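You operate a simulated robot arm through the tools that you are given. There is no shell and no other tool.

You are at the controls of a simulated robot arm. One attempt, no reset.

## Task
Lay the grey, brown and cream rounded tiles in matching slots; push the peg board up to the turntable base.

It is judged by the outcome, as a careful person would: the job done as asked, and still so three seconds after it is handed in. It fails if anything else is knocked over, pushed out of place, dropped, spilled or broken.

## Robot
A 6-joint arm with a two-finger gripper, fixed in place. Base frame: the origin is at the foot of the arm, x ahead of it, y to its left, z up; the work surface is at about z = 720. Lengths are in mm, angles in degrees, forces in N, time in s.
With the tool pointing down near the work surface it reaches from about 320 to 680 mm from the base axis. Its first joint turns from -166.0 to 166.0 degrees. Payload 3.18 kg.
Tool frame: the origin (TCP) lies between the finger pads and is the grasp point; the fingertips stand 30 mm ahead of it; z points along the fingers, y is the line along which they close. The gripper opens to 144 mm. The gripper's body begins 103 mm behind the TCP.
Orientation is that of the tool frame in the base frame, as a unit quaternion [w, x, y, z]. With the fingers straight down and closing along the base's y, the tool's x points along the base's -x, its y along +y and its z along -z.

## Interface
- The arm moves only by the tool jog_arm. Its argument "commands" is a list of rows, each a list of 3 entries, a list of its own where there are three numbers: the shift along the base's x, y, z in mm, then the turn, a rotation vector about the base's x, y, z in degrees, then the gripper command, from -1 (fully open) to 1 (shut), values between in proportion. In form: [[[dx, dy, dz], [rx, ry, rz], gripper], ...]. A call has 1 to 20 rows; each row shifts and turns the commanded pose from where the row before left it. Rows are played at 5 a second. More than 50 mm and 8.6 degrees between two rows, or a gripper value outside its range, and nothing of the call is played. Where a pose cannot be reached the arm comes as near as it can. A force on the tool above 40 N (or 10 N above the force at the start of the call, whichever is more), or a blocked arm, ends the call early, and 0.2 s more pass. Each finger halts on what it meets, pressing with about 22 N; the grip force reading is that of the motor and also rises with nothing between the fingers. The clock runs only during rows and for 0.2 s after the last one: add rows that do not move to give the fingers time. The reply holds the time, the measured pose of the TCP, the force on the tool along the base axes, the opening and the grip force, in the units named above and with some noise, with the torque about the TCP (base axes, N m) and any sound that the robot's microphone picked up.
- Cameras (640 x 400 px; columns grow to the right, rows downward): "scene" is fixed at [218.3, 652.4, 1284.8]; the picture's right is [-0.89, -0.45, 0.00], its down [-0.28, 0.55, -0.79] and it looks along [0.35, -0.70, -0.61] (base axes); focal length 335 px, centre (320, 200). "wrist" rides on the gripper at [77, 16, -143] in the tool frame; the picture's right is [-0.21, 0.98, 0.00], its down [-0.84, -0.18, -0.51] and it looks along [-0.50, -0.11, 0.86] (tool axes); focal length 218 px, centre (320, 200). There is no depth. A picture from a camera that has moved, and an enlarged one, comes with that camera's place and axes in the base frame and with its lens.
- grab_frame(camera): a new picture of that camera. It takes no simulated time.
- enlarge(camera, box): a new picture of the part [left, top, right, bottom] of that camera's present view, enlarged. It takes no simulated time.
- sign_off(): hands the job in; it is judged then, once.

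Places have to be worked out from the pictures, the camera data and where the tool is seen. Open the gripper and draw the arm clear of the work before you hand the job in, unless the task says otherwise.

The tools are called after "Call:" as name(argument=value, ...) on one line, values as JSON. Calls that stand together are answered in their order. jog_arm: Moves the arm, as the interface text tells. Its arguments: {"type":"object","properties":{"commands":{"type":"array"}},"required":["commands"]} The other tools are called the same way: grab_frame (camera) takes a picture; enlarge (camera, box) takes an enlarged picture of a part of a camera's view; sign_off () hands the job in.

At the start:

```text
time_s: 0.0
eef_pos: [362.0, 253.6, 973.8]
tcp_rot: [0.0, 0.0, 1.0, 0.0]
force: [-0.8, -0.4, 0.0]
wrist_torque: [0.0, 0.01, 0.0]
gripper_width: 144.1
grasp_force: 0.0
```

scene: 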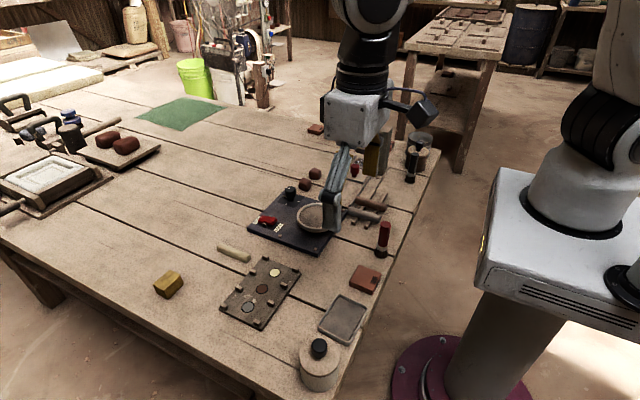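
wrist: 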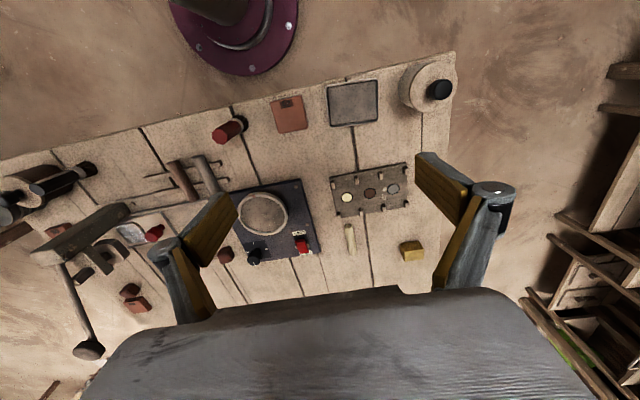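

I begin by looking closer at the peg board, turntable base and the loose tiles.

Call:
enlarge(camera="scene", box=[210, 160, 410, 400])

Call:
enlarge(camera="wrist", box=[200, 60, 460, 290])

Call:
enlarge(camera="wrist", box=[0, 100, 240, 350])

```text
1.67 times, centred on (310, 280) of scene
camera zoom: at [218.3, 652.4, 1284.8], right [-0.89, -0.45, 0.0], down [-0.28, 0.55, -0.79], along [0.35, -0.7, -0.61], focal length 558 px, centre (337, 67)
```

zoom: 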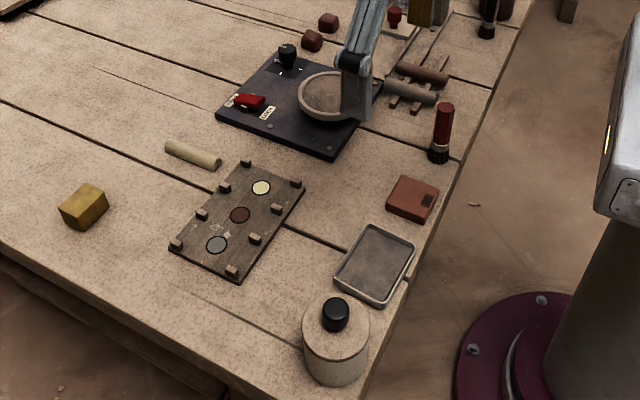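

```text
1.74 times, centred on (330, 175) of wrist
camera zoom: at [285.3, 271.9, 1115.6], right [0.21, 0.98, 0.0], down [0.84, -0.18, 0.51], along [0.5, -0.11, -0.86], focal length 380 px, centre (303, 244)
```

zoom: 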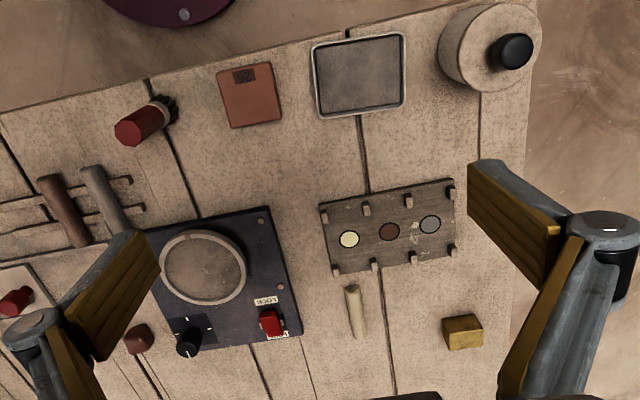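

```text
1.60 times, centred on (120, 225) of wrist
camera zoom: at [285.3, 271.9, 1115.6], right [0.21, 0.98, 0.0], down [0.84, -0.18, 0.51], along [0.5, -0.11, -0.86], focal length 349 px, centre (640, 160)
```

zoom: 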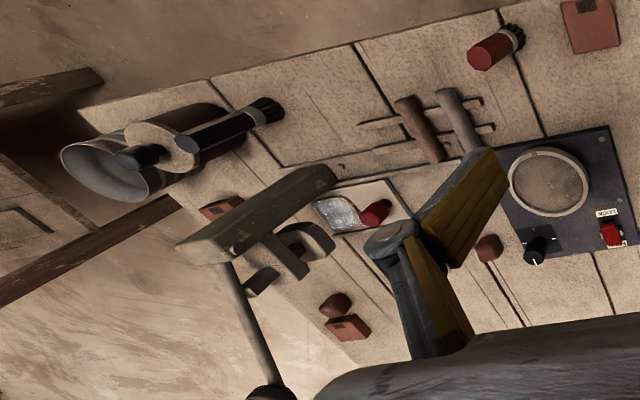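

The board (about x 466–564, y 250–400) has cream, brown and grey discs at about y 277, 325 and 371. The turntable base edge is near y 195, the cream stick near (625, 268), and the grey and brown sticks sit on a rack near (404, 30) and (407, -21). I'll move over the rack while staying high, to see it better.

Call:
jog_arm(commands=[[[0, -40, 0], [0, 0, 0], -1], [[0, -40, 0], [0, 0, 0], -1], [[0, -40, 0], [0, 0, 0], -1], [[0, -40, 0], [0, 0, 0], -1], [[0, -40, 0], [0, 0, 0], -1], [[0, 0, 0], [0, 0, 0], -1]])

Call:
grab_frame(camera="wrist")

Call:
grab_frame(camera="scene")

```text
time_s: 1.4
eef_pos: [361.1, 51.4, 974.4]
tcp_rot: [0.0, 0.0, 1.0, 0.0]
force: [0.1, 0.0, 0.2]
wrist_torque: [0.01, 0.01, 0.01]
gripper_width: 143.9
grasp_force: 0.1
```

```text
taken
camera wrist: at [284.7, 69.6, 1115.6], right [0.21, 0.98, 0.0], down [0.84, -0.18, 0.51], along [0.5, -0.11, -0.86], focal length 218 px, centre (320, 200)
```

wrist: 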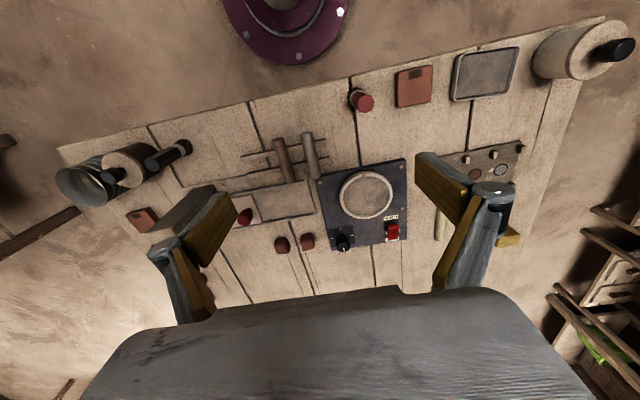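

```text
taken
```

scene: 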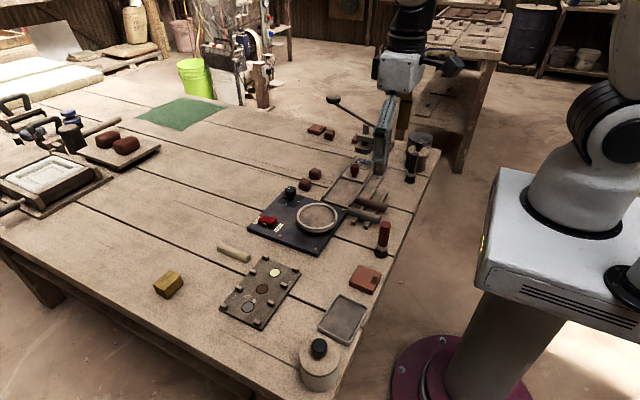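

Call:
enlarge(camera="wrist", box=[220, 80, 420, 260])

Call:
enlarge(camera="scene", box=[320, 120, 440, 240])

Call:
enlarge(camera="scene", box=[210, 230, 310, 340])

```text
2.22 times, centred on (320, 170) of wrist
camera zoom: at [284.7, 69.6, 1115.6], right [0.21, 0.98, 0.0], down [0.84, -0.18, 0.51], along [0.5, -0.11, -0.86], focal length 485 px, centre (320, 267)
```

zoom: 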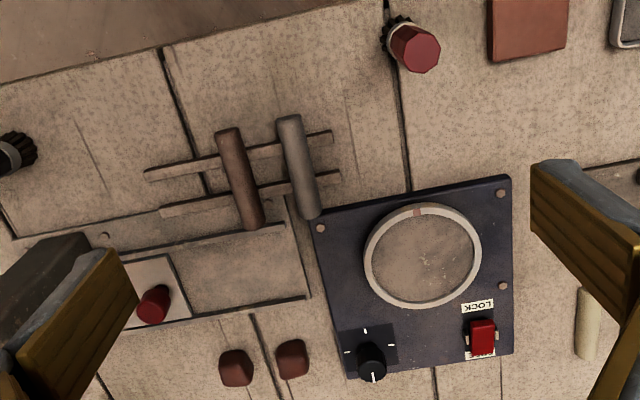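

```text
3.33 times, centred on (380, 180) of scene
camera zoom: at [218.3, 652.4, 1284.8], right [-0.89, -0.45, 0.0], down [-0.28, 0.55, -0.79], along [0.35, -0.7, -0.61], focal length 1115 px, centre (120, 267)
```

zoom: 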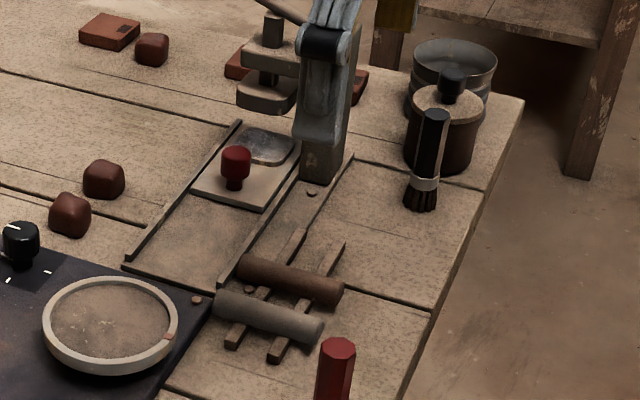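

```text
3.64 times, centred on (260, 285) of scene
camera zoom: at [218.3, 652.4, 1284.8], right [-0.89, -0.45, 0.0], down [-0.28, 0.55, -0.79], along [0.35, -0.7, -0.61], focal length 1217 px, centre (538, -109)
```

zoom: 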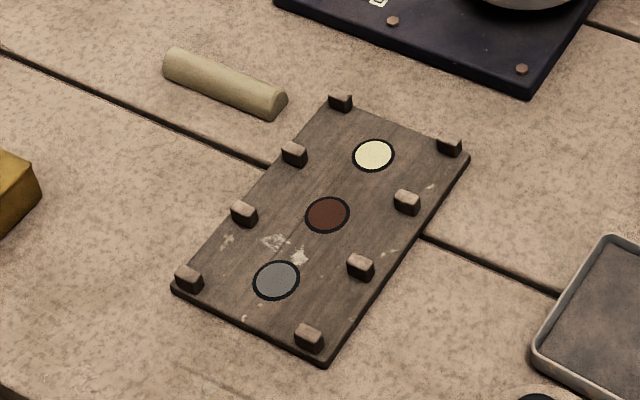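

The grey and brown rounded bars bridge two rails, with centres near (409, 26) and (409, -23), both along x. Next I'll move over the board to measure it and the cream bar precisely.

Call:
jog_arm(commands=[[[10, 40, 0], [0, 0, 0], -1], [[10, 40, 0], [0, 0, 0], -1], [[10, 40, 0], [0, 0, 0], -1], [[10, 40, 0], [0, 0, 0], -1], [[10, 40, -15], [0, 0, 0], -1], [[10, 40, -20], [0, 0, 0], -1], [[10, 20, -20], [0, 0, 0], -1], [[10, 0, -20], [0, 0, 0], -1], [[0, 0, 0], [0, 0, 0], -1]])

Call:
grab_frame(camera="wrist")

Call:
enlarge(camera="wrist", box=[220, 80, 440, 280])

```text
time_s: 3.4
eef_pos: [442.2, 315.3, 899.4]
tcp_rot: [0.001, 0.0, 1.0, 0.0]
force: [-0.2, 0.4, 0.1]
wrist_torque: [-0.03, -0.02, 0.01]
gripper_width: 143.9
grasp_force: 0.1
```

```text
taken
camera wrist: at [366.0, 333.3, 1040.7], right [0.21, 0.98, 0.0], down [0.84, -0.18, 0.51], along [0.5, -0.11, -0.86], focal length 218 px, centre (320, 200)
```

wrist: 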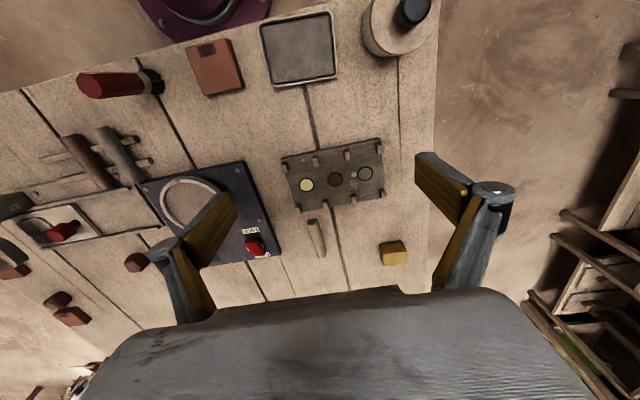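

```text
2.00 times, centred on (330, 180) of wrist
camera zoom: at [366.0, 333.3, 1040.7], right [0.21, 0.98, 0.0], down [0.84, -0.18, 0.51], along [0.5, -0.11, -0.86], focal length 436 px, centre (300, 240)
```

zoom: 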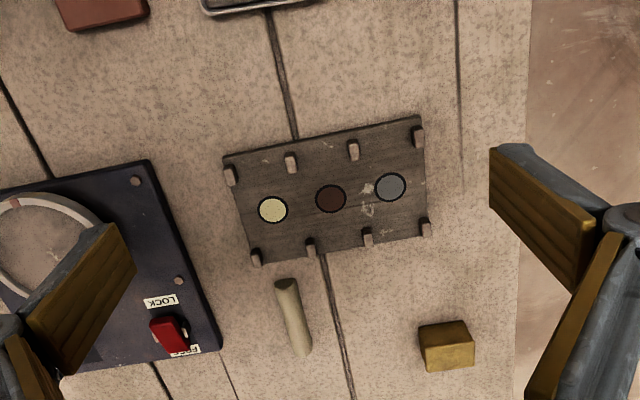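

The board spans about x 465–565, y 249–398, with slots at y 278, 325 and 373, leaving a gap of about 53 mm to the turntable base. I'll close the fingers and come down behind the board's far edge at (515, 428).

Call:
jog_arm(commands=[[[20, 35, 0], [0, 0, 0], 1], [[20, 35, 0], [0, 0, 0], 1], [[20, 30, 0], [0, 0, 0], 1], [[13, 13, 0], [0, 0, 0], 1], [[0, 0, -30], [0, 0, 0], 1], [[0, 0, -30], [0, 0, 0], 1], [[0, 0, -30], [0, 0, 0], 1], [[0, 0, -20], [0, 0, 0], 1], [[0, 0, 0], [0, 0, 0], 1]])

Call:
grab_frame(camera="wrist")

Call:
enlarge(camera="scene", box=[180, 200, 360, 350])

```text
time_s: 5.2
eef_pos: [486.5, 402.1, 766.3]
tcp_rot: [0.001, 0.0, 1.0, 0.001]
force: [-3.8, -2.8, 13.3]
wrist_torque: [-0.19, 0.23, 0.0]
gripper_width: 0.0
grasp_force: 22.1
out of reach, approached as far as the arm can: row 2, 3, 4
stopped in row 9: the force on the tool passed its limit at 48 N (the readings are from after the stop); the commanded pose is now the measured one
```

```text
taken
camera wrist: at [410.3, 420.2, 907.9], right [0.21, 0.98, 0.0], down [0.84, -0.18, 0.51], along [0.5, -0.11, -0.86], focal length 218 px, centre (320, 200)
```

wrist: 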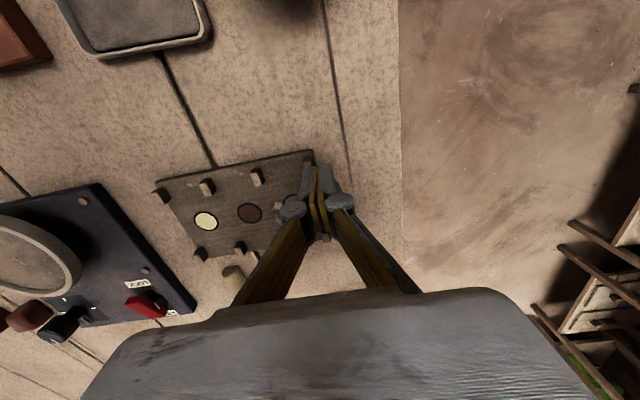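

```text
2.67 times, centred on (270, 275) of scene
camera zoom: at [218.3, 652.4, 1284.8], right [-0.89, -0.45, 0.0], down [-0.28, 0.55, -0.79], along [0.35, -0.7, -0.61], focal length 892 px, centre (453, 0)
```

zoom: 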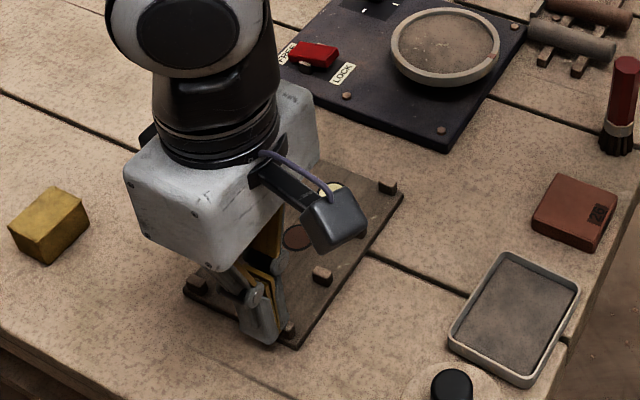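

The arm hit its reach limit while high and came down at (486, 402), on the board's corner peg. I'll lift straight up and check the board.

Call:
jog_arm(commands=[[[0, 0, 15], [0, 0, 0], 1], [[0, 0, 25], [0, 0, 0], 1], [[0, 0, 0], [0, 0, 0], 1]])

Call:
grab_frame(camera="wrist")

Call:
enlarge(camera="scene", box=[180, 200, 360, 350])

```text
time_s: 6.0
eef_pos: [487.1, 402.9, 805.4]
tcp_rot: [0.0, -0.001, 1.0, 0.001]
force: [0.9, -0.1, 0.1]
wrist_torque: [0.01, -0.02, -0.03]
gripper_width: 0.0
grasp_force: 22.1
```

```text
taken
camera wrist: at [411.2, 421.0, 946.9], right [0.21, 0.98, 0.0], down [0.84, -0.18, 0.51], along [0.5, -0.11, -0.86], focal length 218 px, centre (320, 200)
```

wrist: 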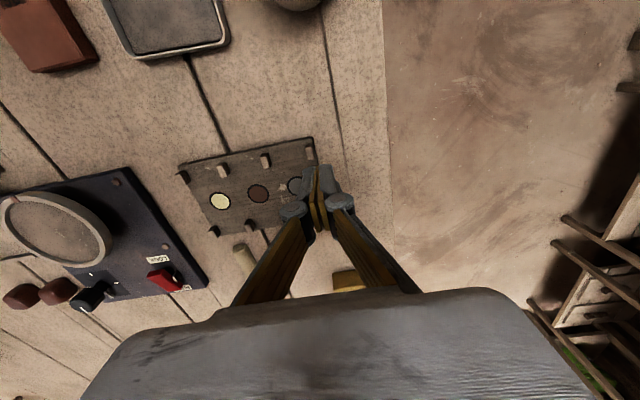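

```text
2.67 times, centred on (270, 275) of scene
camera zoom: at [218.3, 652.4, 1284.8], right [-0.89, -0.45, 0.0], down [-0.28, 0.55, -0.79], along [0.35, -0.7, -0.61], focal length 892 px, centre (453, 0)
```

zoom: 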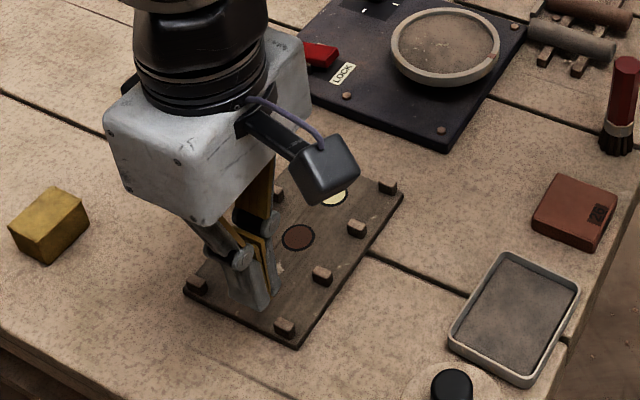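

The board hasn't moved. I'll step out past its edge at this lower height, then across in x, then down.

Call:
jog_arm(commands=[[[0, 12, 0], [0, 0, 0], 1], [[0, 12, 0], [0, 0, 0], 1], [[0, 0, -20], [0, 0, 0], 1], [[0, 0, -12], [0, 0, 0], 1], [[14, 0, 0], [0, 0, 0], 1], [[14, 0, 0], [0, 0, 0], 1], [[0, 0, 0], [0, 0, 0], 1]])

Call:
grab_frame(camera="wrist")

```text
time_s: 7.7
eef_pos: [513.2, 426.9, 773.5]
tcp_rot: [0.0, 0.0, 1.0, 0.0]
force: [-0.2, -0.8, -1.3]
wrist_torque: [0.01, 0.01, -0.01]
gripper_width: 0.0
grasp_force: 22.1
```

```text
taken
camera wrist: at [436.8, 445.0, 915.0], right [0.21, 0.98, 0.0], down [0.84, -0.18, 0.51], along [0.5, -0.11, -0.86], focal length 218 px, centre (320, 200)
```

wrist: 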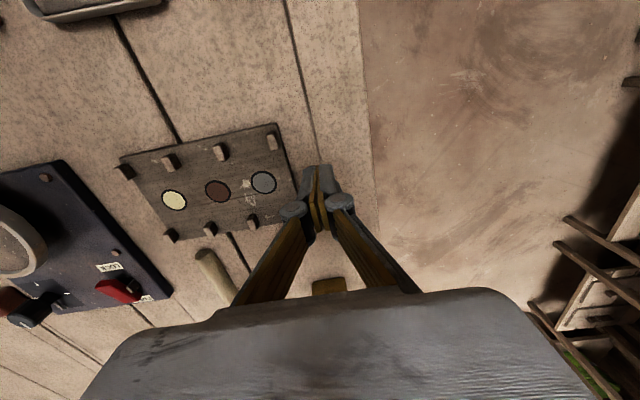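

I'm beside the board's edge. I'll lower so the tips are about 3 mm above the table.

Call:
jog_arm(commands=[[[0, 0, -10], [0, 0, 0], 1], [[0, 0, -6], [0, 0, 0], 1], [[0, 0, -4], [0, 0, 0], 1], [[0, 0, 0], [0, 0, 0], 1]])

Call:
enlarge(camera="scene", box=[180, 200, 360, 350])

```text
time_s: 8.7
eef_pos: [514.8, 426.4, 752.6]
tcp_rot: [0.002, 0.001, 1.0, 0.0]
force: [0.1, 0.7, -0.2]
wrist_torque: [0.01, 0.02, 0.0]
gripper_width: 0.0
grasp_force: 21.8
```

```text
2.67 times, centred on (270, 275) of scene
camera zoom: at [218.3, 652.4, 1284.8], right [-0.89, -0.45, 0.0], down [-0.28, 0.55, -0.79], along [0.35, -0.7, -0.61], focal length 892 px, centre (453, 0)
```

zoom: 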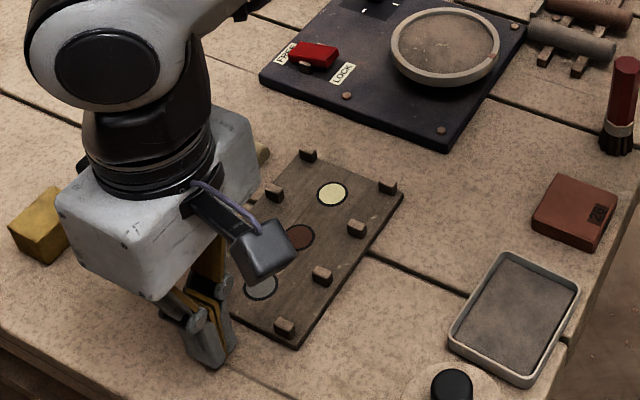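

Tips are near z 722 with no contact. I'll push slowly along -y for the first stretch.

Call:
jog_arm(commands=[[[0, -5, 0], [0, 0, 0], 1], [[0, -5, 0], [0, 0, 0], 1], [[0, -4, 0], [0, 0, 0], 1], [[0, -4, 0], [0, 0, 0], 1], [[0, -4, 0], [0, 0, 0], 1], [[0, -4, 0], [0, 0, 0], 1], [[0, -4, 0], [0, 0, 0], 1], [[0, -4, 0], [0, 0, 0], 1]])

Call:
grab_frame(camera="wrist")

```text
time_s: 10.4
eef_pos: [514.8, 393.0, 755.1]
tcp_rot: [0.002, 0.0, 1.0, 0.001]
force: [-0.3, 6.9, 14.7]
wrist_torque: [0.19, 0.1, -0.03]
gripper_width: 6.3
grasp_force: 22.0
```

```text
taken
camera wrist: at [438.5, 410.6, 896.0], right [0.21, 0.98, 0.0], down [0.84, -0.18, 0.51], along [0.5, -0.1, -0.86], focal length 218 px, centre (320, 200)
```

wrist: 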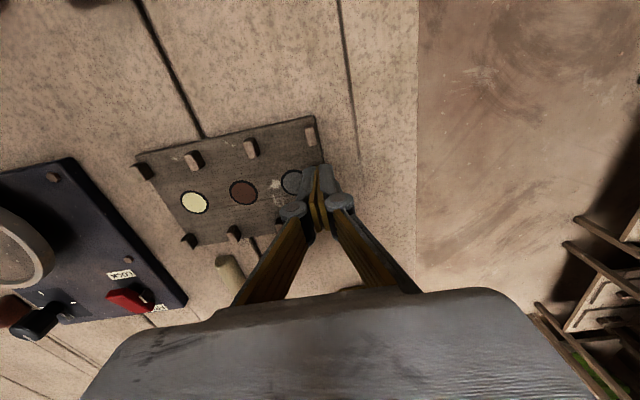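

The 5 mm-thick board let one finger climb onto it (width 6.3, lift on z), and it barely moved. I'll lift off and back out. Then I'll turn the gripper 90° so the two spread fingers can push evenly on the two end pegs.

Call:
jog_arm(commands=[[[0, 0, 10], [0, 0, 0], 1], [[0, 0, 20], [0, 0, 0], 1], [[0, 15, 0], [0, 0, 0], 1], [[0, 15, 0], [0, 0, 8.5], 1], [[0, 0, 0], [0, 0, 8.5], 1], [[0, 0, 0], [0, 0, 8.5], 1], [[0, 0, 0], [0, 0, 8.5], 1], [[0, 0, 0], [0, 0, 8.5], 1], [[0, 0, 0], [0, 0, 8.5], 1], [[0, 0, 0], [0, 0, 8.5], 1], [[0, 0, 0], [0, 0, 8.5], 1], [[0, 0, 0], [0, 0, 8.5], -0.08], [[0, 0, 0], [0, 0, 8.5], -0.08], [[0, 0, 0], [0, 0, 5], -0.08], [[0, 0, 0], [0, 0, 0], -0.08], [[0, 0, 0], [0, 0, 0], -0.08]])

Call:
grab_frame(camera="wrist")

Call:
enlarge(camera="scene", box=[180, 200, 360, 350])

```text
time_s: 13.8
eef_pos: [514.3, 422.9, 783.6]
tcp_rot: [0.0, 0.708, -0.707, 0.0]
force: [0.8, 0.0, -1.1]
wrist_torque: [0.01, 0.0, 0.04]
gripper_width: 77.7
grasp_force: 0.2
```

```text
taken
camera wrist: at [498.3, 347.2, 924.8], right [-0.98, 0.21, 0.0], down [0.18, 0.84, 0.51], along [0.11, 0.5, -0.86], focal length 218 px, centre (320, 200)
```

wrist: 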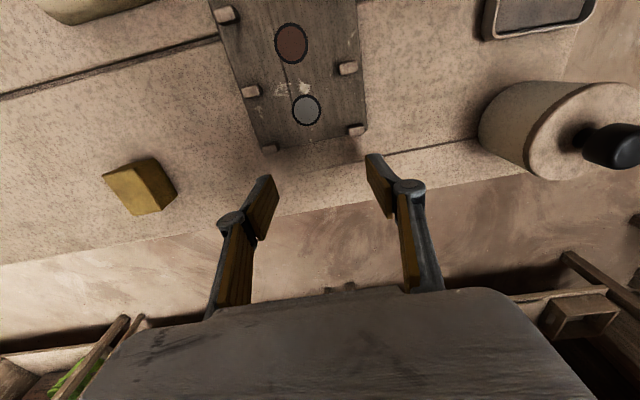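

```text
2.67 times, centred on (270, 275) of scene
camera zoom: at [218.3, 652.4, 1284.8], right [-0.89, -0.45, 0.0], down [-0.28, 0.55, -0.79], along [0.35, -0.7, -0.61], focal length 892 px, centre (453, 0)
```

zoom: 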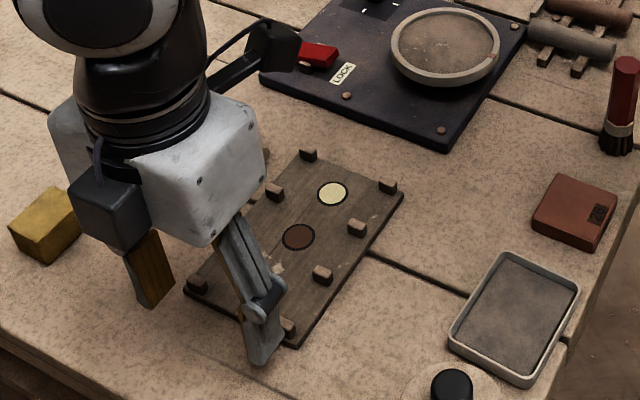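

The end pegs are at x≈478 and 556, y≈397. I'll set the opening to 68 with centre x 517, lower the tips to about 728 (above the board, below the peg tops), and begin the push gently.

Call:
jog_arm(commands=[[[2.7, 0, 0], [0, 0, 0], 0.056], [[0, 0, -10], [0, 0, 0], 0.056], [[0, 0, -10], [0, 0, 0], 0.056], [[0, 0, -6], [0, 0, 0], 0.056], [[0, -4, 0], [0, 0, 0], 0.056], [[0, -4, 0], [0, 0, 0], 0.056], [[0, -4, 0], [0, 0, 0], 0.056], [[0, -4, 0], [0, 0, 0], 0.056], [[0, -4, 0], [0, 0, 0], 0.056], [[0, 0, 0], [0, 0, 0], 0.056]])

Call:
grab_frame(camera="wrist")

Call:
enlarge(camera="scene", box=[180, 200, 360, 350])

```text
time_s: 16.1
eef_pos: [516.8, 403.6, 758.0]
tcp_rot: [0.001, -0.707, 0.707, 0.001]
force: [-0.3, 1.8, 2.2]
wrist_torque: [0.03, 0.03, -0.02]
gripper_width: 67.9
grasp_force: 0.0
```

```text
taken
camera wrist: at [500.9, 327.2, 899.2], right [-0.98, 0.21, 0.0], down [0.18, 0.84, 0.51], along [0.11, 0.5, -0.86], focal length 218 px, centre (320, 200)
```

wrist: 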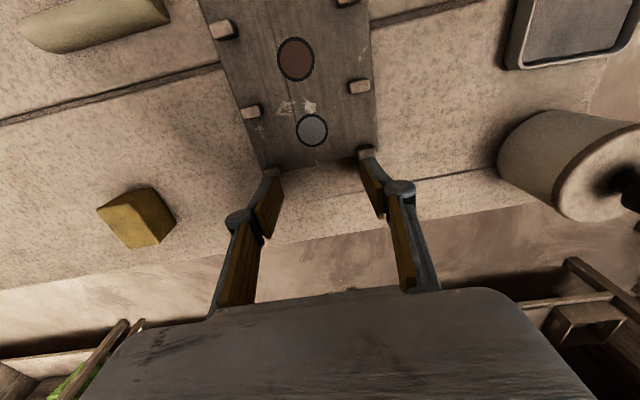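

```text
2.67 times, centred on (270, 275) of scene
camera zoom: at [218.3, 652.4, 1284.8], right [-0.89, -0.45, 0.0], down [-0.28, 0.55, -0.79], along [0.35, -0.7, -0.61], focal length 892 px, centre (453, 0)
```

zoom: 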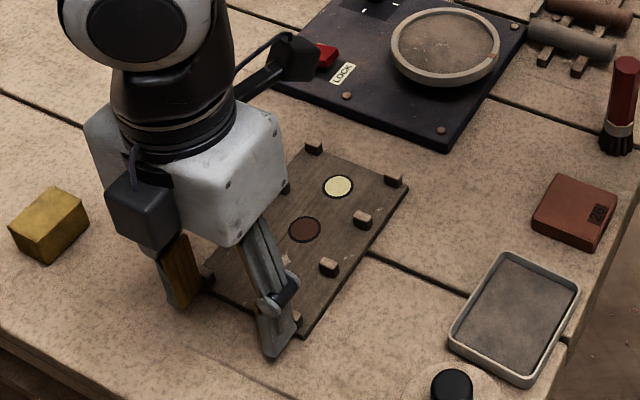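

The board slides cleanly with little force. I'll push 34 mm more and then check the gap.

Call:
jog_arm(commands=[[[0, -4, 0], [0, 0, 0], 0.056], [[0, -4, 0], [0, 0, 0], 0.056], [[0, -4, 0], [0, 0, 0], 0.056], [[0, -4, 0], [0, 0, 0], 0.056], [[0, -4, 0], [0, 0, 0], 0.056], [[0, -4, 0], [0, 0, 0], 0.056], [[0, -4, 0], [0, 0, 0], 0.056], [[0, -4, 0], [0, 0, 0], 0.056], [[0, -2, 0], [0, 0, 0], 0.056], [[0, 0, 0], [0, 0, 0], 0.056]])

Call:
grab_frame(camera="wrist")

Call:
enlarge(camera="scene", box=[210, 200, 330, 300])

```text
time_s: 18.2
eef_pos: [518.5, 369.1, 757.7]
tcp_rot: [-0.001, 0.707, -0.707, 0.0]
force: [-0.5, 2.7, 0.5]
wrist_torque: [0.05, 0.01, -0.07]
gripper_width: 68.3
grasp_force: 0.3
```

```text
taken
camera wrist: at [501.2, 293.1, 898.8], right [-0.98, 0.21, 0.0], down [0.18, 0.84, 0.51], along [0.11, 0.5, -0.86], focal length 218 px, centre (320, 200)
```

wrist: 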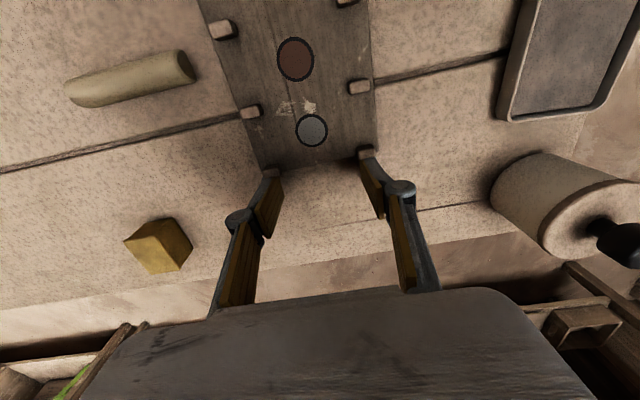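

```text
4.00 times, centred on (270, 250) of scene
camera zoom: at [218.3, 652.4, 1284.8], right [-0.89, -0.45, 0.0], down [-0.28, 0.55, -0.79], along [0.35, -0.7, -0.61], focal length 1338 px, centre (520, 0)
```

zoom: 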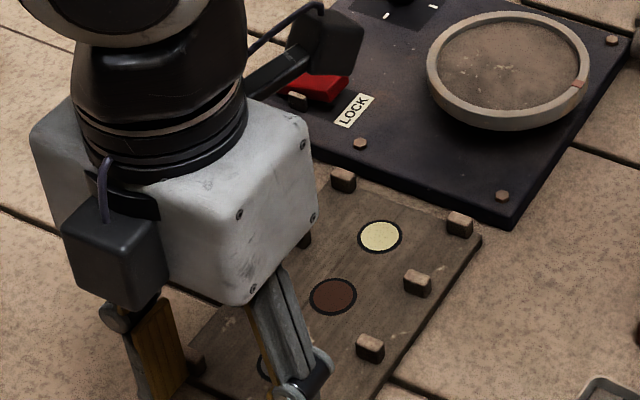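

About 12 mm of gap remains. I'll push 8 mm more in small steps, then look.

Call:
jog_arm(commands=[[[0, -3, 0], [0, 0, 0], 0.056], [[0, -3, 0], [0, 0, 0], 0.056], [[0, -2, 0], [0, 0, 0], 0.056], [[0, 0, 0], [0, 0, 0], 0.056]])

Call:
enlarge(camera="scene", box=[270, 210, 330, 250])

```text
time_s: 19.2
eef_pos: [517.7, 361.5, 757.1]
tcp_rot: [-0.001, 0.707, -0.707, -0.001]
force: [0.4, 1.9, 2.5]
wrist_torque: [-0.01, -0.03, 0.07]
gripper_width: 68.3
grasp_force: 0.1
```

```text
10.00 times, centred on (300, 230) of scene
camera zoom: at [218.3, 652.4, 1284.8], right [-0.89, -0.45, 0.0], down [-0.28, 0.55, -0.79], along [0.35, -0.7, -0.61], focal length 3346 px, centre (520, -100)
```

zoom: 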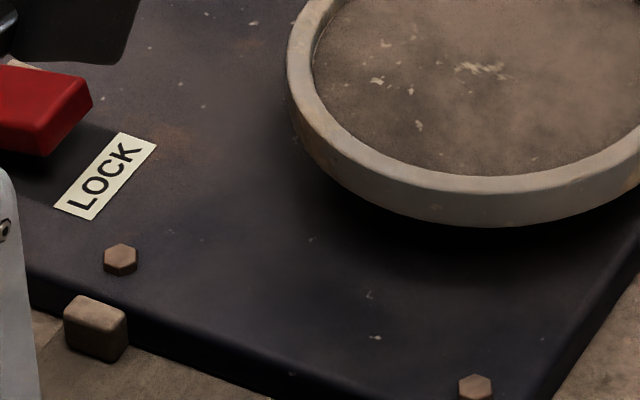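

Call:
enlarge(camera="scene", box=[270, 230, 345, 280])

```text
8.00 times, centred on (308, 255) of scene
camera zoom: at [218.3, 652.4, 1284.8], right [-0.89, -0.45, 0.0], down [-0.28, 0.55, -0.79], along [0.35, -0.7, -0.61], focal length 2677 px, centre (420, -240)
```

zoom: 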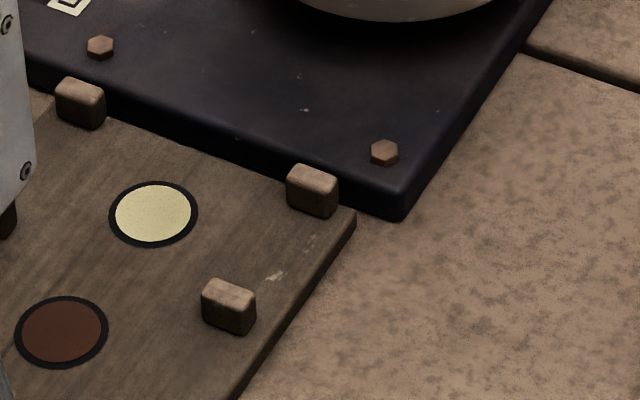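

Only about 2–4 mm of gap is left. I'll go on in 1 mm steps and watch the force.

Call:
jog_arm(commands=[[[0, -1, 0], [0, 0, 0], 0.056], [[0, -1, 0], [0, 0, 0], 0.056], [[0, 0, 0], [0, 0, 0], 0.056]])

Call:
enlarge(camera="scene", box=[270, 230, 345, 280])

```text
time_s: 20.1
eef_pos: [518.6, 358.0, 757.4]
tcp_rot: [-0.001, 0.707, -0.707, -0.001]
force: [-0.6, 3.5, 4.1]
wrist_torque: [0.0, -0.04, 0.03]
gripper_width: 68.1
grasp_force: 0.1
```

```text
8.00 times, centred on (308, 255) of scene
camera zoom: at [218.3, 652.4, 1284.8], right [-0.89, -0.45, 0.0], down [-0.28, 0.55, -0.79], along [0.35, -0.7, -0.61], focal length 2677 px, centre (420, -240)
```

zoom: 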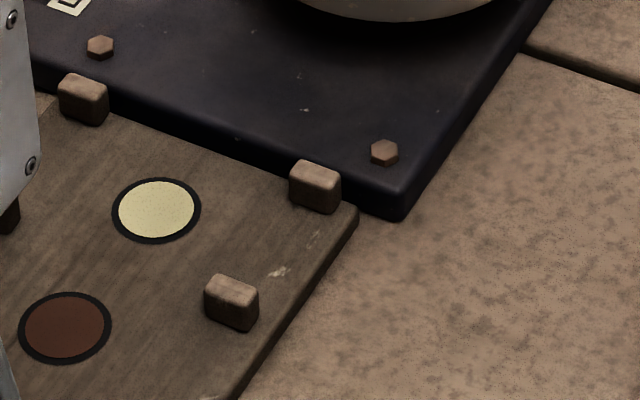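

It moved about 2 mm more and the gap is closing. I'll take two more 1 mm steps.

Call:
jog_arm(commands=[[[0, -1, 0], [0, 0, 0], 0.056], [[0, 0, 0], [0, 0, 0], 0.056]])

Call:
jog_arm(commands=[[[0, -1, 0], [0, 0, 0], 0.056], [[0, 0, 0], [0, 0, 0], 0.056]])

Call:
enlarge(camera="scene", box=[270, 230, 345, 280])

```text
time_s: 20.6
eef_pos: [517.0, 357.1, 756.6]
tcp_rot: [-0.001, 0.707, -0.707, -0.001]
force: [0.3, 2.5, 2.7]
wrist_torque: [0.05, -0.01, 0.05]
gripper_width: 68.2
grasp_force: 0.2
```

```text
time_s: 21.2
eef_pos: [517.5, 356.8, 757.3]
tcp_rot: [0.001, -0.707, 0.707, 0.001]
force: [0.4, 2.4, 3.6]
wrist_torque: [0.02, -0.04, 0.06]
gripper_width: 68.1
grasp_force: 0.3
```

```text
8.00 times, centred on (308, 255) of scene
camera zoom: at [218.3, 652.4, 1284.8], right [-0.89, -0.45, 0.0], down [-0.28, 0.55, -0.79], along [0.35, -0.7, -0.61], focal length 2677 px, centre (420, -240)
```

zoom: 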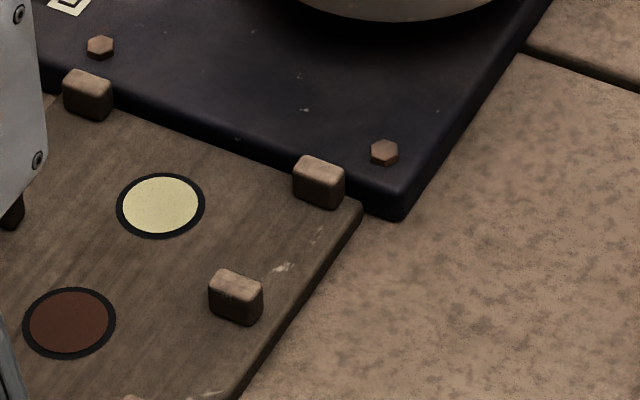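

The turntable bolts haven't moved and the board looks about to touch. I'll make one more 1 mm step and check for contact.

Call:
jog_arm(commands=[[[0, -1, 0], [0, 0, 0], 0.056], [[0, 0, 0], [0, 0, 0], 0.056]])

Call:
enlarge(camera="scene", box=[270, 230, 345, 280])

Call:
grab_frame(camera="wrist")

```text
time_s: 21.9
eef_pos: [517.0, 355.8, 756.4]
tcp_rot: [-0.001, 0.708, -0.707, -0.001]
force: [-1.0, 2.4, 1.3]
wrist_torque: [0.01, -0.09, 0.0]
gripper_width: 68.4
grasp_force: 0.2
```

```text
8.00 times, centred on (308, 255) of scene
camera zoom: at [218.3, 652.4, 1284.8], right [-0.89, -0.45, 0.0], down [-0.28, 0.55, -0.79], along [0.35, -0.7, -0.61], focal length 2677 px, centre (420, -240)
```

zoom: 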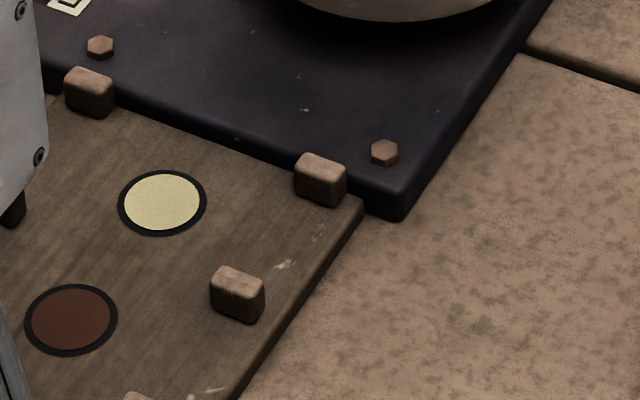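

```text
taken
camera wrist: at [501.4, 280.7, 898.7], right [-0.98, 0.21, 0.0], down [0.18, 0.84, 0.51], along [0.11, 0.5, -0.86], focal length 218 px, centre (320, 200)
```

wrist: 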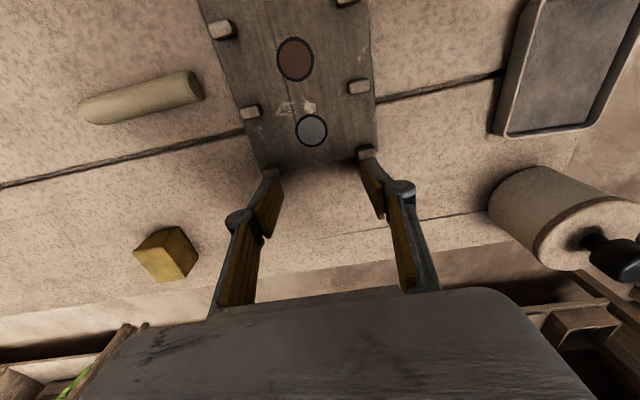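

The board still moves freely, with the turntable unmoved. The geometry suggests about 2 mm is left, so I'll continue in 1 mm steps.

Call:
jog_arm(commands=[[[0, -1, 0], [0, 0, 0], 0.056], [[0, 0, 0], [0, 0, 0], 0.056]])

Call:
jog_arm(commands=[[[0, -1, 0], [0, 0, 0], 0.056], [[0, 0, 0], [0, 0, 0], 0.056]])

Call:
enlarge(camera="scene", box=[270, 230, 345, 280])

```text
time_s: 22.4
eef_pos: [517.9, 356.0, 757.1]
tcp_rot: [-0.001, 0.707, -0.707, -0.001]
force: [-1.6, 14.1, -0.5]
wrist_torque: [0.3, 0.25, -0.03]
gripper_width: 68.2
grasp_force: 0.1
```

```text
time_s: 23.1
eef_pos: [517.2, 355.7, 756.2]
tcp_rot: [-0.003, 0.707, -0.707, -0.001]
force: [-1.9, 26.1, -0.1]
wrist_torque: [0.6, 0.3, -0.09]
gripper_width: 68.2
grasp_force: 0.4
```

```text
8.00 times, centred on (308, 255) of scene
camera zoom: at [218.3, 652.4, 1284.8], right [-0.89, -0.45, 0.0], down [-0.28, 0.55, -0.79], along [0.35, -0.7, -0.61], focal length 2677 px, centre (420, -240)
```

zoom: 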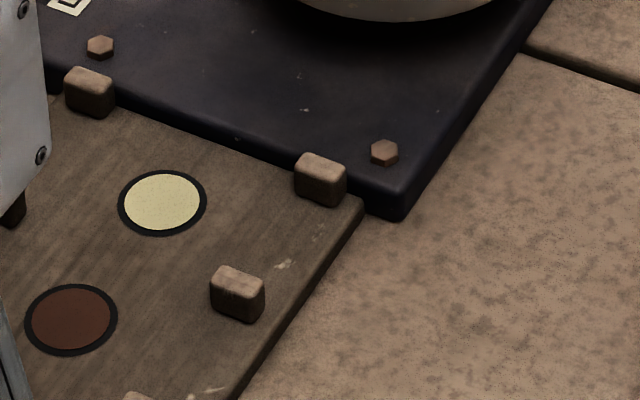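

Firm contact: the force rose to 26 N, the board stopped and the turntable stayed put. I'll back off, lift and turn the gripper back.

Call:
jog_arm(commands=[[[0, 4, 0], [0, 0, 0], 0.056], [[0, 8, 0], [0, 0, 0], 0.056], [[0, 0, 20], [0, 0, 0], 0.056], [[0, 0, 30], [0, 0, 0], 0.056], [[0, -10, 30], [0, 0, -8.5], 0.056], [[-10, -10, 0], [0, 0, -8.5], -0.3], [[-10, -10, 0], [0, 0, -8.5], -1], [[-10, -10, 0], [0, 0, -8.5], -1], [[-10, -10, 0], [0, 0, -8.5], -1], [[-10, 0, 0], [0, 0, -8.5], -1], [[-10, 0, 0], [0, 0, -8.5], -1], [[-10, 0, 0], [0, 0, -8.5], -1], [[0, 0, 0], [0, 0, -8.5], -1], [[0, 0, 0], [0, 0, -8.5], -1], [[0, 0, 0], [0, 0, -5], -1], [[0, 0, 0], [0, 0, 0], -1]])

Call:
grab_frame(camera="wrist")

Call:
enlarge(camera="wrist", box=[220, 100, 420, 260])

Call:
enlarge(camera="scene", box=[210, 200, 330, 300])

```text
time_s: 26.4
eef_pos: [447.0, 314.8, 836.1]
tcp_rot: [0.001, 0.001, 1.0, 0.0]
force: [0.4, -0.3, 0.2]
wrist_torque: [-0.01, -0.03, -0.03]
gripper_width: 143.9
grasp_force: 0.0
```

```text
taken
camera wrist: at [370.9, 333.3, 978.4], right [0.21, 0.98, 0.0], down [0.84, -0.18, 0.51], along [0.5, -0.11, -0.86], focal length 218 px, centre (320, 200)
```

wrist: 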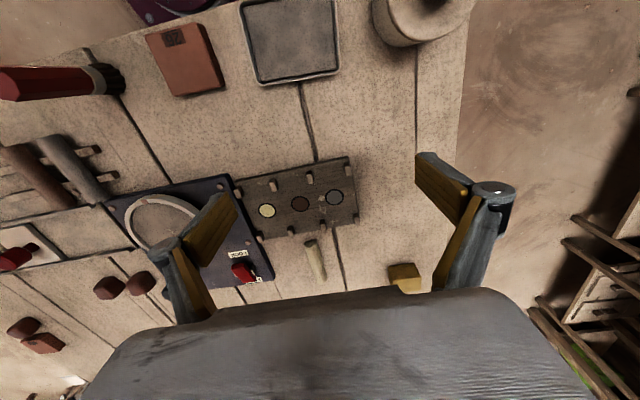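

```text
2.50 times, centred on (320, 180) of wrist
camera zoom: at [370.9, 333.3, 978.4], right [0.21, 0.98, 0.0], down [0.84, -0.18, 0.51], along [0.5, -0.11, -0.86], focal length 546 px, centre (320, 250)
```

zoom: 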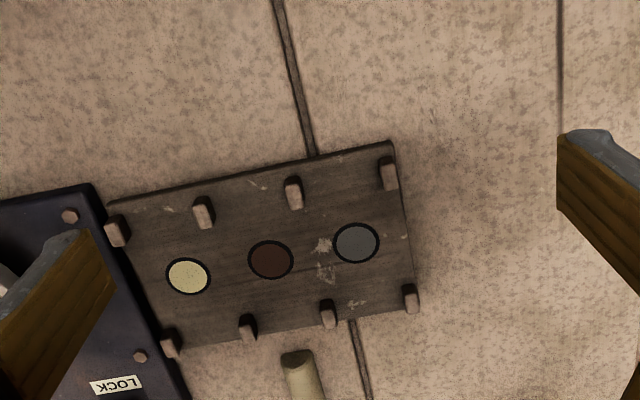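

```text
4.00 times, centred on (270, 250) of scene
camera zoom: at [218.3, 652.4, 1284.8], right [-0.89, -0.45, 0.0], down [-0.28, 0.55, -0.79], along [0.35, -0.7, -0.61], focal length 1338 px, centre (520, 0)
```

zoom: 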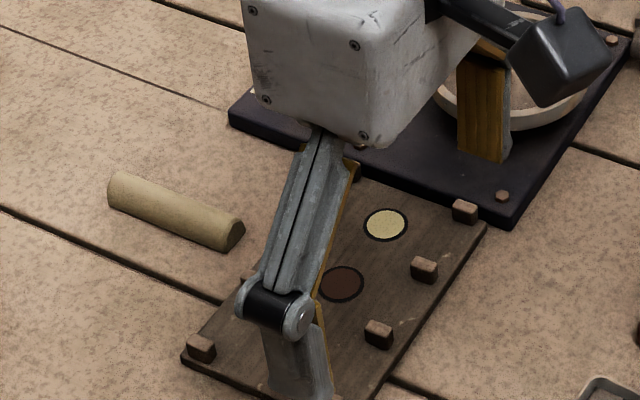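

The board sits flush against the turntable base, with slots now at about y 225.5, 273.5 and 320.7 (x≈518). Next is the cream bar, so I'll move over it for a closer look.

Call:
jog_arm(commands=[[[30, -15, 0], [0, 0, 0], -1], [[30, -15, 0], [0, 0, 0], -1], [[30, -15, 0], [0, 0, 0], -1], [[23, 0, 0], [0, 0, 0], -1], [[0, 0, 0], [0, 0, 0], -1]])

Call:
grab_frame(camera="wrist")

Call:
enlarge(camera="wrist", box=[220, 120, 420, 280])

```text
time_s: 27.6
eef_pos: [560.6, 271.7, 835.0]
tcp_rot: [0.001, 0.0, 1.0, 0.0]
force: [-0.3, -0.5, 0.7]
wrist_torque: [0.0, 0.02, 0.0]
gripper_width: 144.0
grasp_force: 0.0
```

```text
taken
camera wrist: at [483.9, 289.1, 977.2], right [0.21, 0.98, 0.0], down [0.84, -0.18, 0.51], along [0.5, -0.11, -0.86], focal length 218 px, centre (320, 200)
```

wrist: 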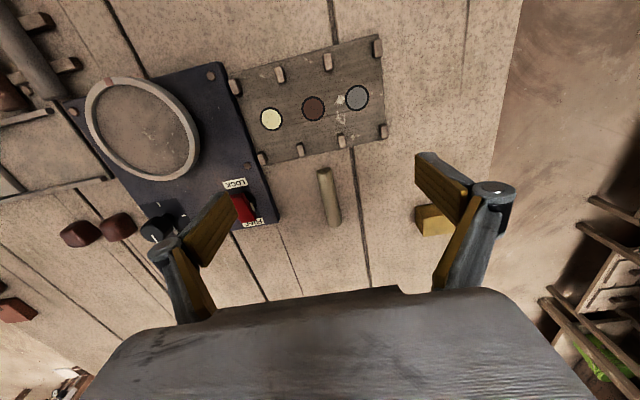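

```text
2.50 times, centred on (320, 200) of wrist
camera zoom: at [483.9, 289.1, 977.2], right [0.21, 0.98, 0.0], down [0.84, -0.18, 0.51], along [0.5, -0.11, -0.86], focal length 546 px, centre (320, 200)
```

zoom: 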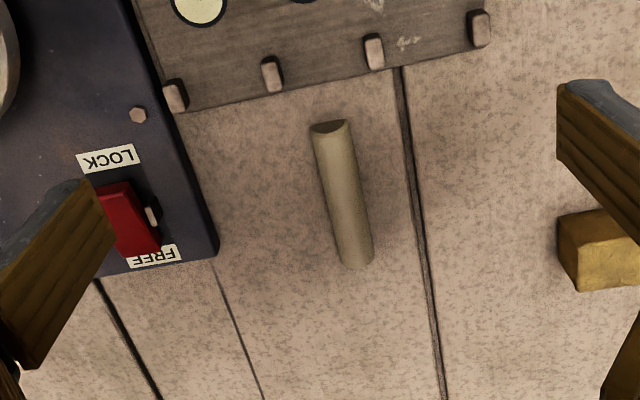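

The cream bar's near end is at x≈590 with y 261–278 (about 18 wide), and its centre is near (630, 269). I'll narrow the opening to 40, lower in stages and approach at x≈620.

Call:
jog_arm(commands=[[[20, -1, 0], [0, 0, 0], 0.44], [[20, -1, -20], [0, 0, 0], 0.44], [[0, 0, -25], [0, 0, 0], 0.44], [[10, 0, -15], [0, 0, 0], 0.44], [[10, 0, 0], [0, 0, 0], 0.44], [[0, 0, 0], [0, 0, 0], 0.44]])

Call:
grab_frame(camera="wrist")

Call:
enlarge(camera="scene", box=[180, 200, 330, 300])

```text
time_s: 29.1
eef_pos: [620.7, 269.7, 775.5]
tcp_rot: [0.001, 0.0, 1.0, 0.001]
force: [0.0, 0.4, 0.1]
wrist_torque: [0.01, 0.03, -0.01]
gripper_width: 40.2
grasp_force: 0.1
```

```text
taken
camera wrist: at [543.5, 286.5, 918.0], right [0.21, 0.98, 0.0], down [0.84, -0.18, 0.51], along [0.5, -0.11, -0.86], focal length 218 px, centre (320, 200)
```

wrist: 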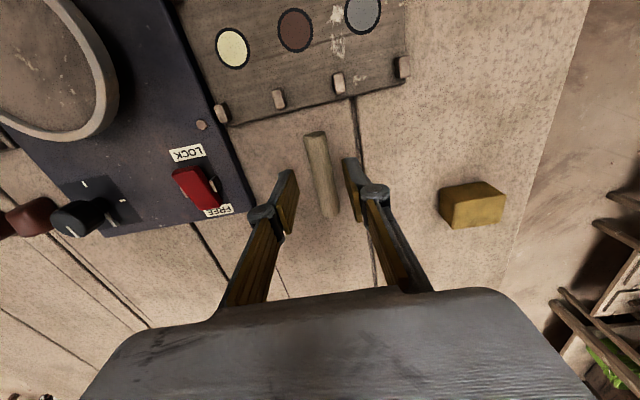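

```text
4.00 times, centred on (255, 250) of scene
camera zoom: at [218.3, 652.4, 1284.8], right [-0.89, -0.45, 0.0], down [-0.28, 0.55, -0.79], along [0.35, -0.7, -0.61], focal length 1338 px, centre (580, 0)
```

zoom: 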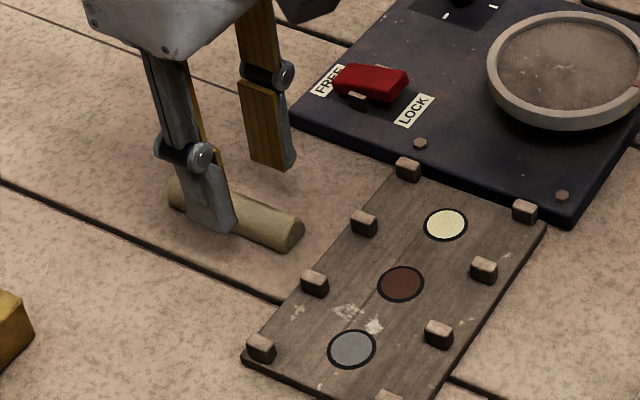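

The fingers straddle the bar, with its centre about 2 mm toward -y. I'll shift 2 mm, lower to tips just above the table and close.

Call:
jog_arm(commands=[[[0, -2, 0], [0, 0, 0], 0.44], [[0, 0, -10], [0, 0, 0], 0.44], [[0, 0, -8], [0, 0, 0], 0.44], [[0, 0, -5.5], [0, 0, 0], 0.44], [[0, 0, 0], [0, 0, 0], 0.44], [[0, 0, 0], [0, 0, 0], 0.65], [[0, 0, 0], [0, 0, 0], 0.8], [[0, 0, 0], [0, 0, 0], 1], [[0, 0, 0], [0, 0, 0], 1]])

Call:
grab_frame(camera="wrist")

Call:
enlarge(camera="scene", box=[180, 200, 330, 300])

```text
time_s: 31.1
eef_pos: [619.4, 264.9, 753.5]
tcp_rot: [0.001, 0.0, 1.0, 0.0]
force: [-0.8, -0.2, -0.4]
wrist_torque: [0.02, -0.04, 0.02]
gripper_width: 18.8
grasp_force: 21.6
```

```text
taken
camera wrist: at [543.6, 283.6, 895.6], right [0.21, 0.98, 0.0], down [0.84, -0.18, 0.51], along [0.5, -0.11, -0.86], focal length 218 px, centre (320, 200)
```

wrist: 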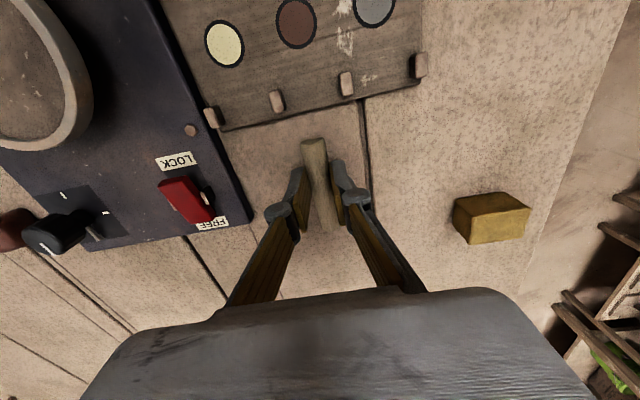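

```text
4.00 times, centred on (255, 250) of scene
camera zoom: at [218.3, 652.4, 1284.8], right [-0.89, -0.45, 0.0], down [-0.28, 0.55, -0.79], along [0.35, -0.7, -0.61], focal length 1338 px, centre (580, 0)
```

zoom: 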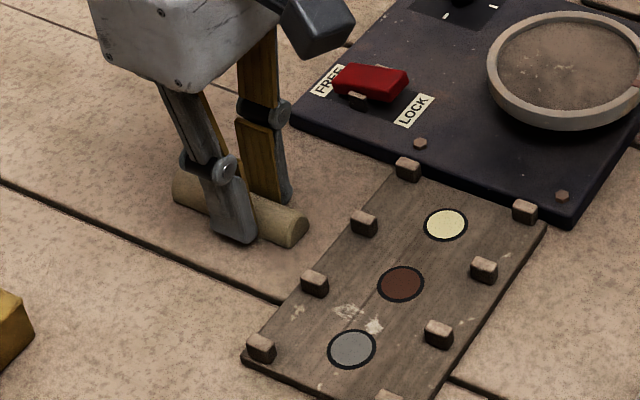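

The cream bar is held (width 18.8) with its centre about 10 mm beyond the TCP in x. I'll lift it and carry it above the cream slot, TCP to about (508, 225.5).

Call:
jog_arm(commands=[[[0, 0, 10], [0, 0, 0], 1], [[0, 0, 20], [0, 0, 0], 1], [[0, 0, 20], [0, 0, 0], 1], [[-25, -8, 0], [0, 0, 0], 1], [[-25, -8, 0], [0, 0, 0], 1], [[-25, -8, 0], [0, 0, 0], 1], [[-25, -8, 0], [0, 0, 0], 1], [[-11, -7, 0], [0, 0, 0], 1], [[0, 0, 0], [0, 0, 0], 1]])

Call:
grab_frame(camera="wrist")

Call:
enlarge(camera="scene", box=[210, 170, 360, 290])

```text
time_s: 33.0
eef_pos: [510.1, 227.8, 803.0]
tcp_rot: [0.001, 0.0, 1.0, 0.0]
force: [-0.3, -0.8, -0.5]
wrist_torque: [-0.01, 0.01, 0.0]
gripper_width: 18.2
grasp_force: 21.8
```

```text
taken
camera wrist: at [433.5, 245.7, 945.4], right [0.21, 0.98, 0.0], down [0.84, -0.18, 0.51], along [0.5, -0.11, -0.86], focal length 218 px, centre (320, 200)
```

wrist: 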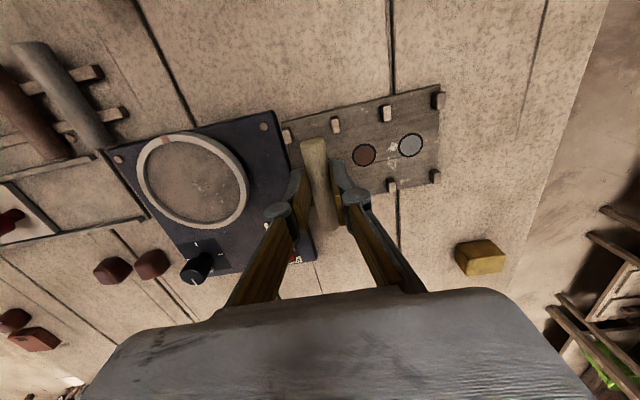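

```text
3.33 times, centred on (285, 230) of scene
camera zoom: at [218.3, 652.4, 1284.8], right [-0.89, -0.45, 0.0], down [-0.28, 0.55, -0.79], along [0.35, -0.7, -0.61], focal length 1115 px, centre (437, 100)
```

zoom: 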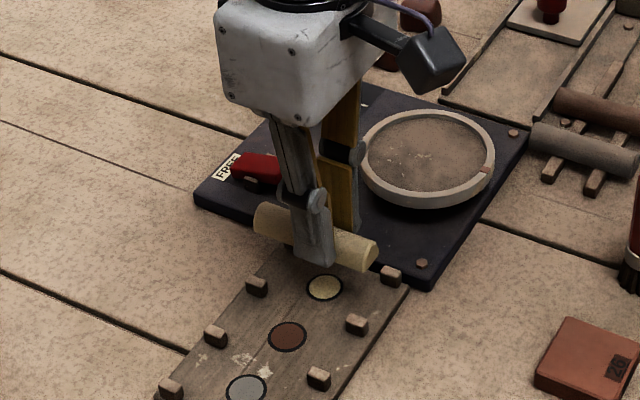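

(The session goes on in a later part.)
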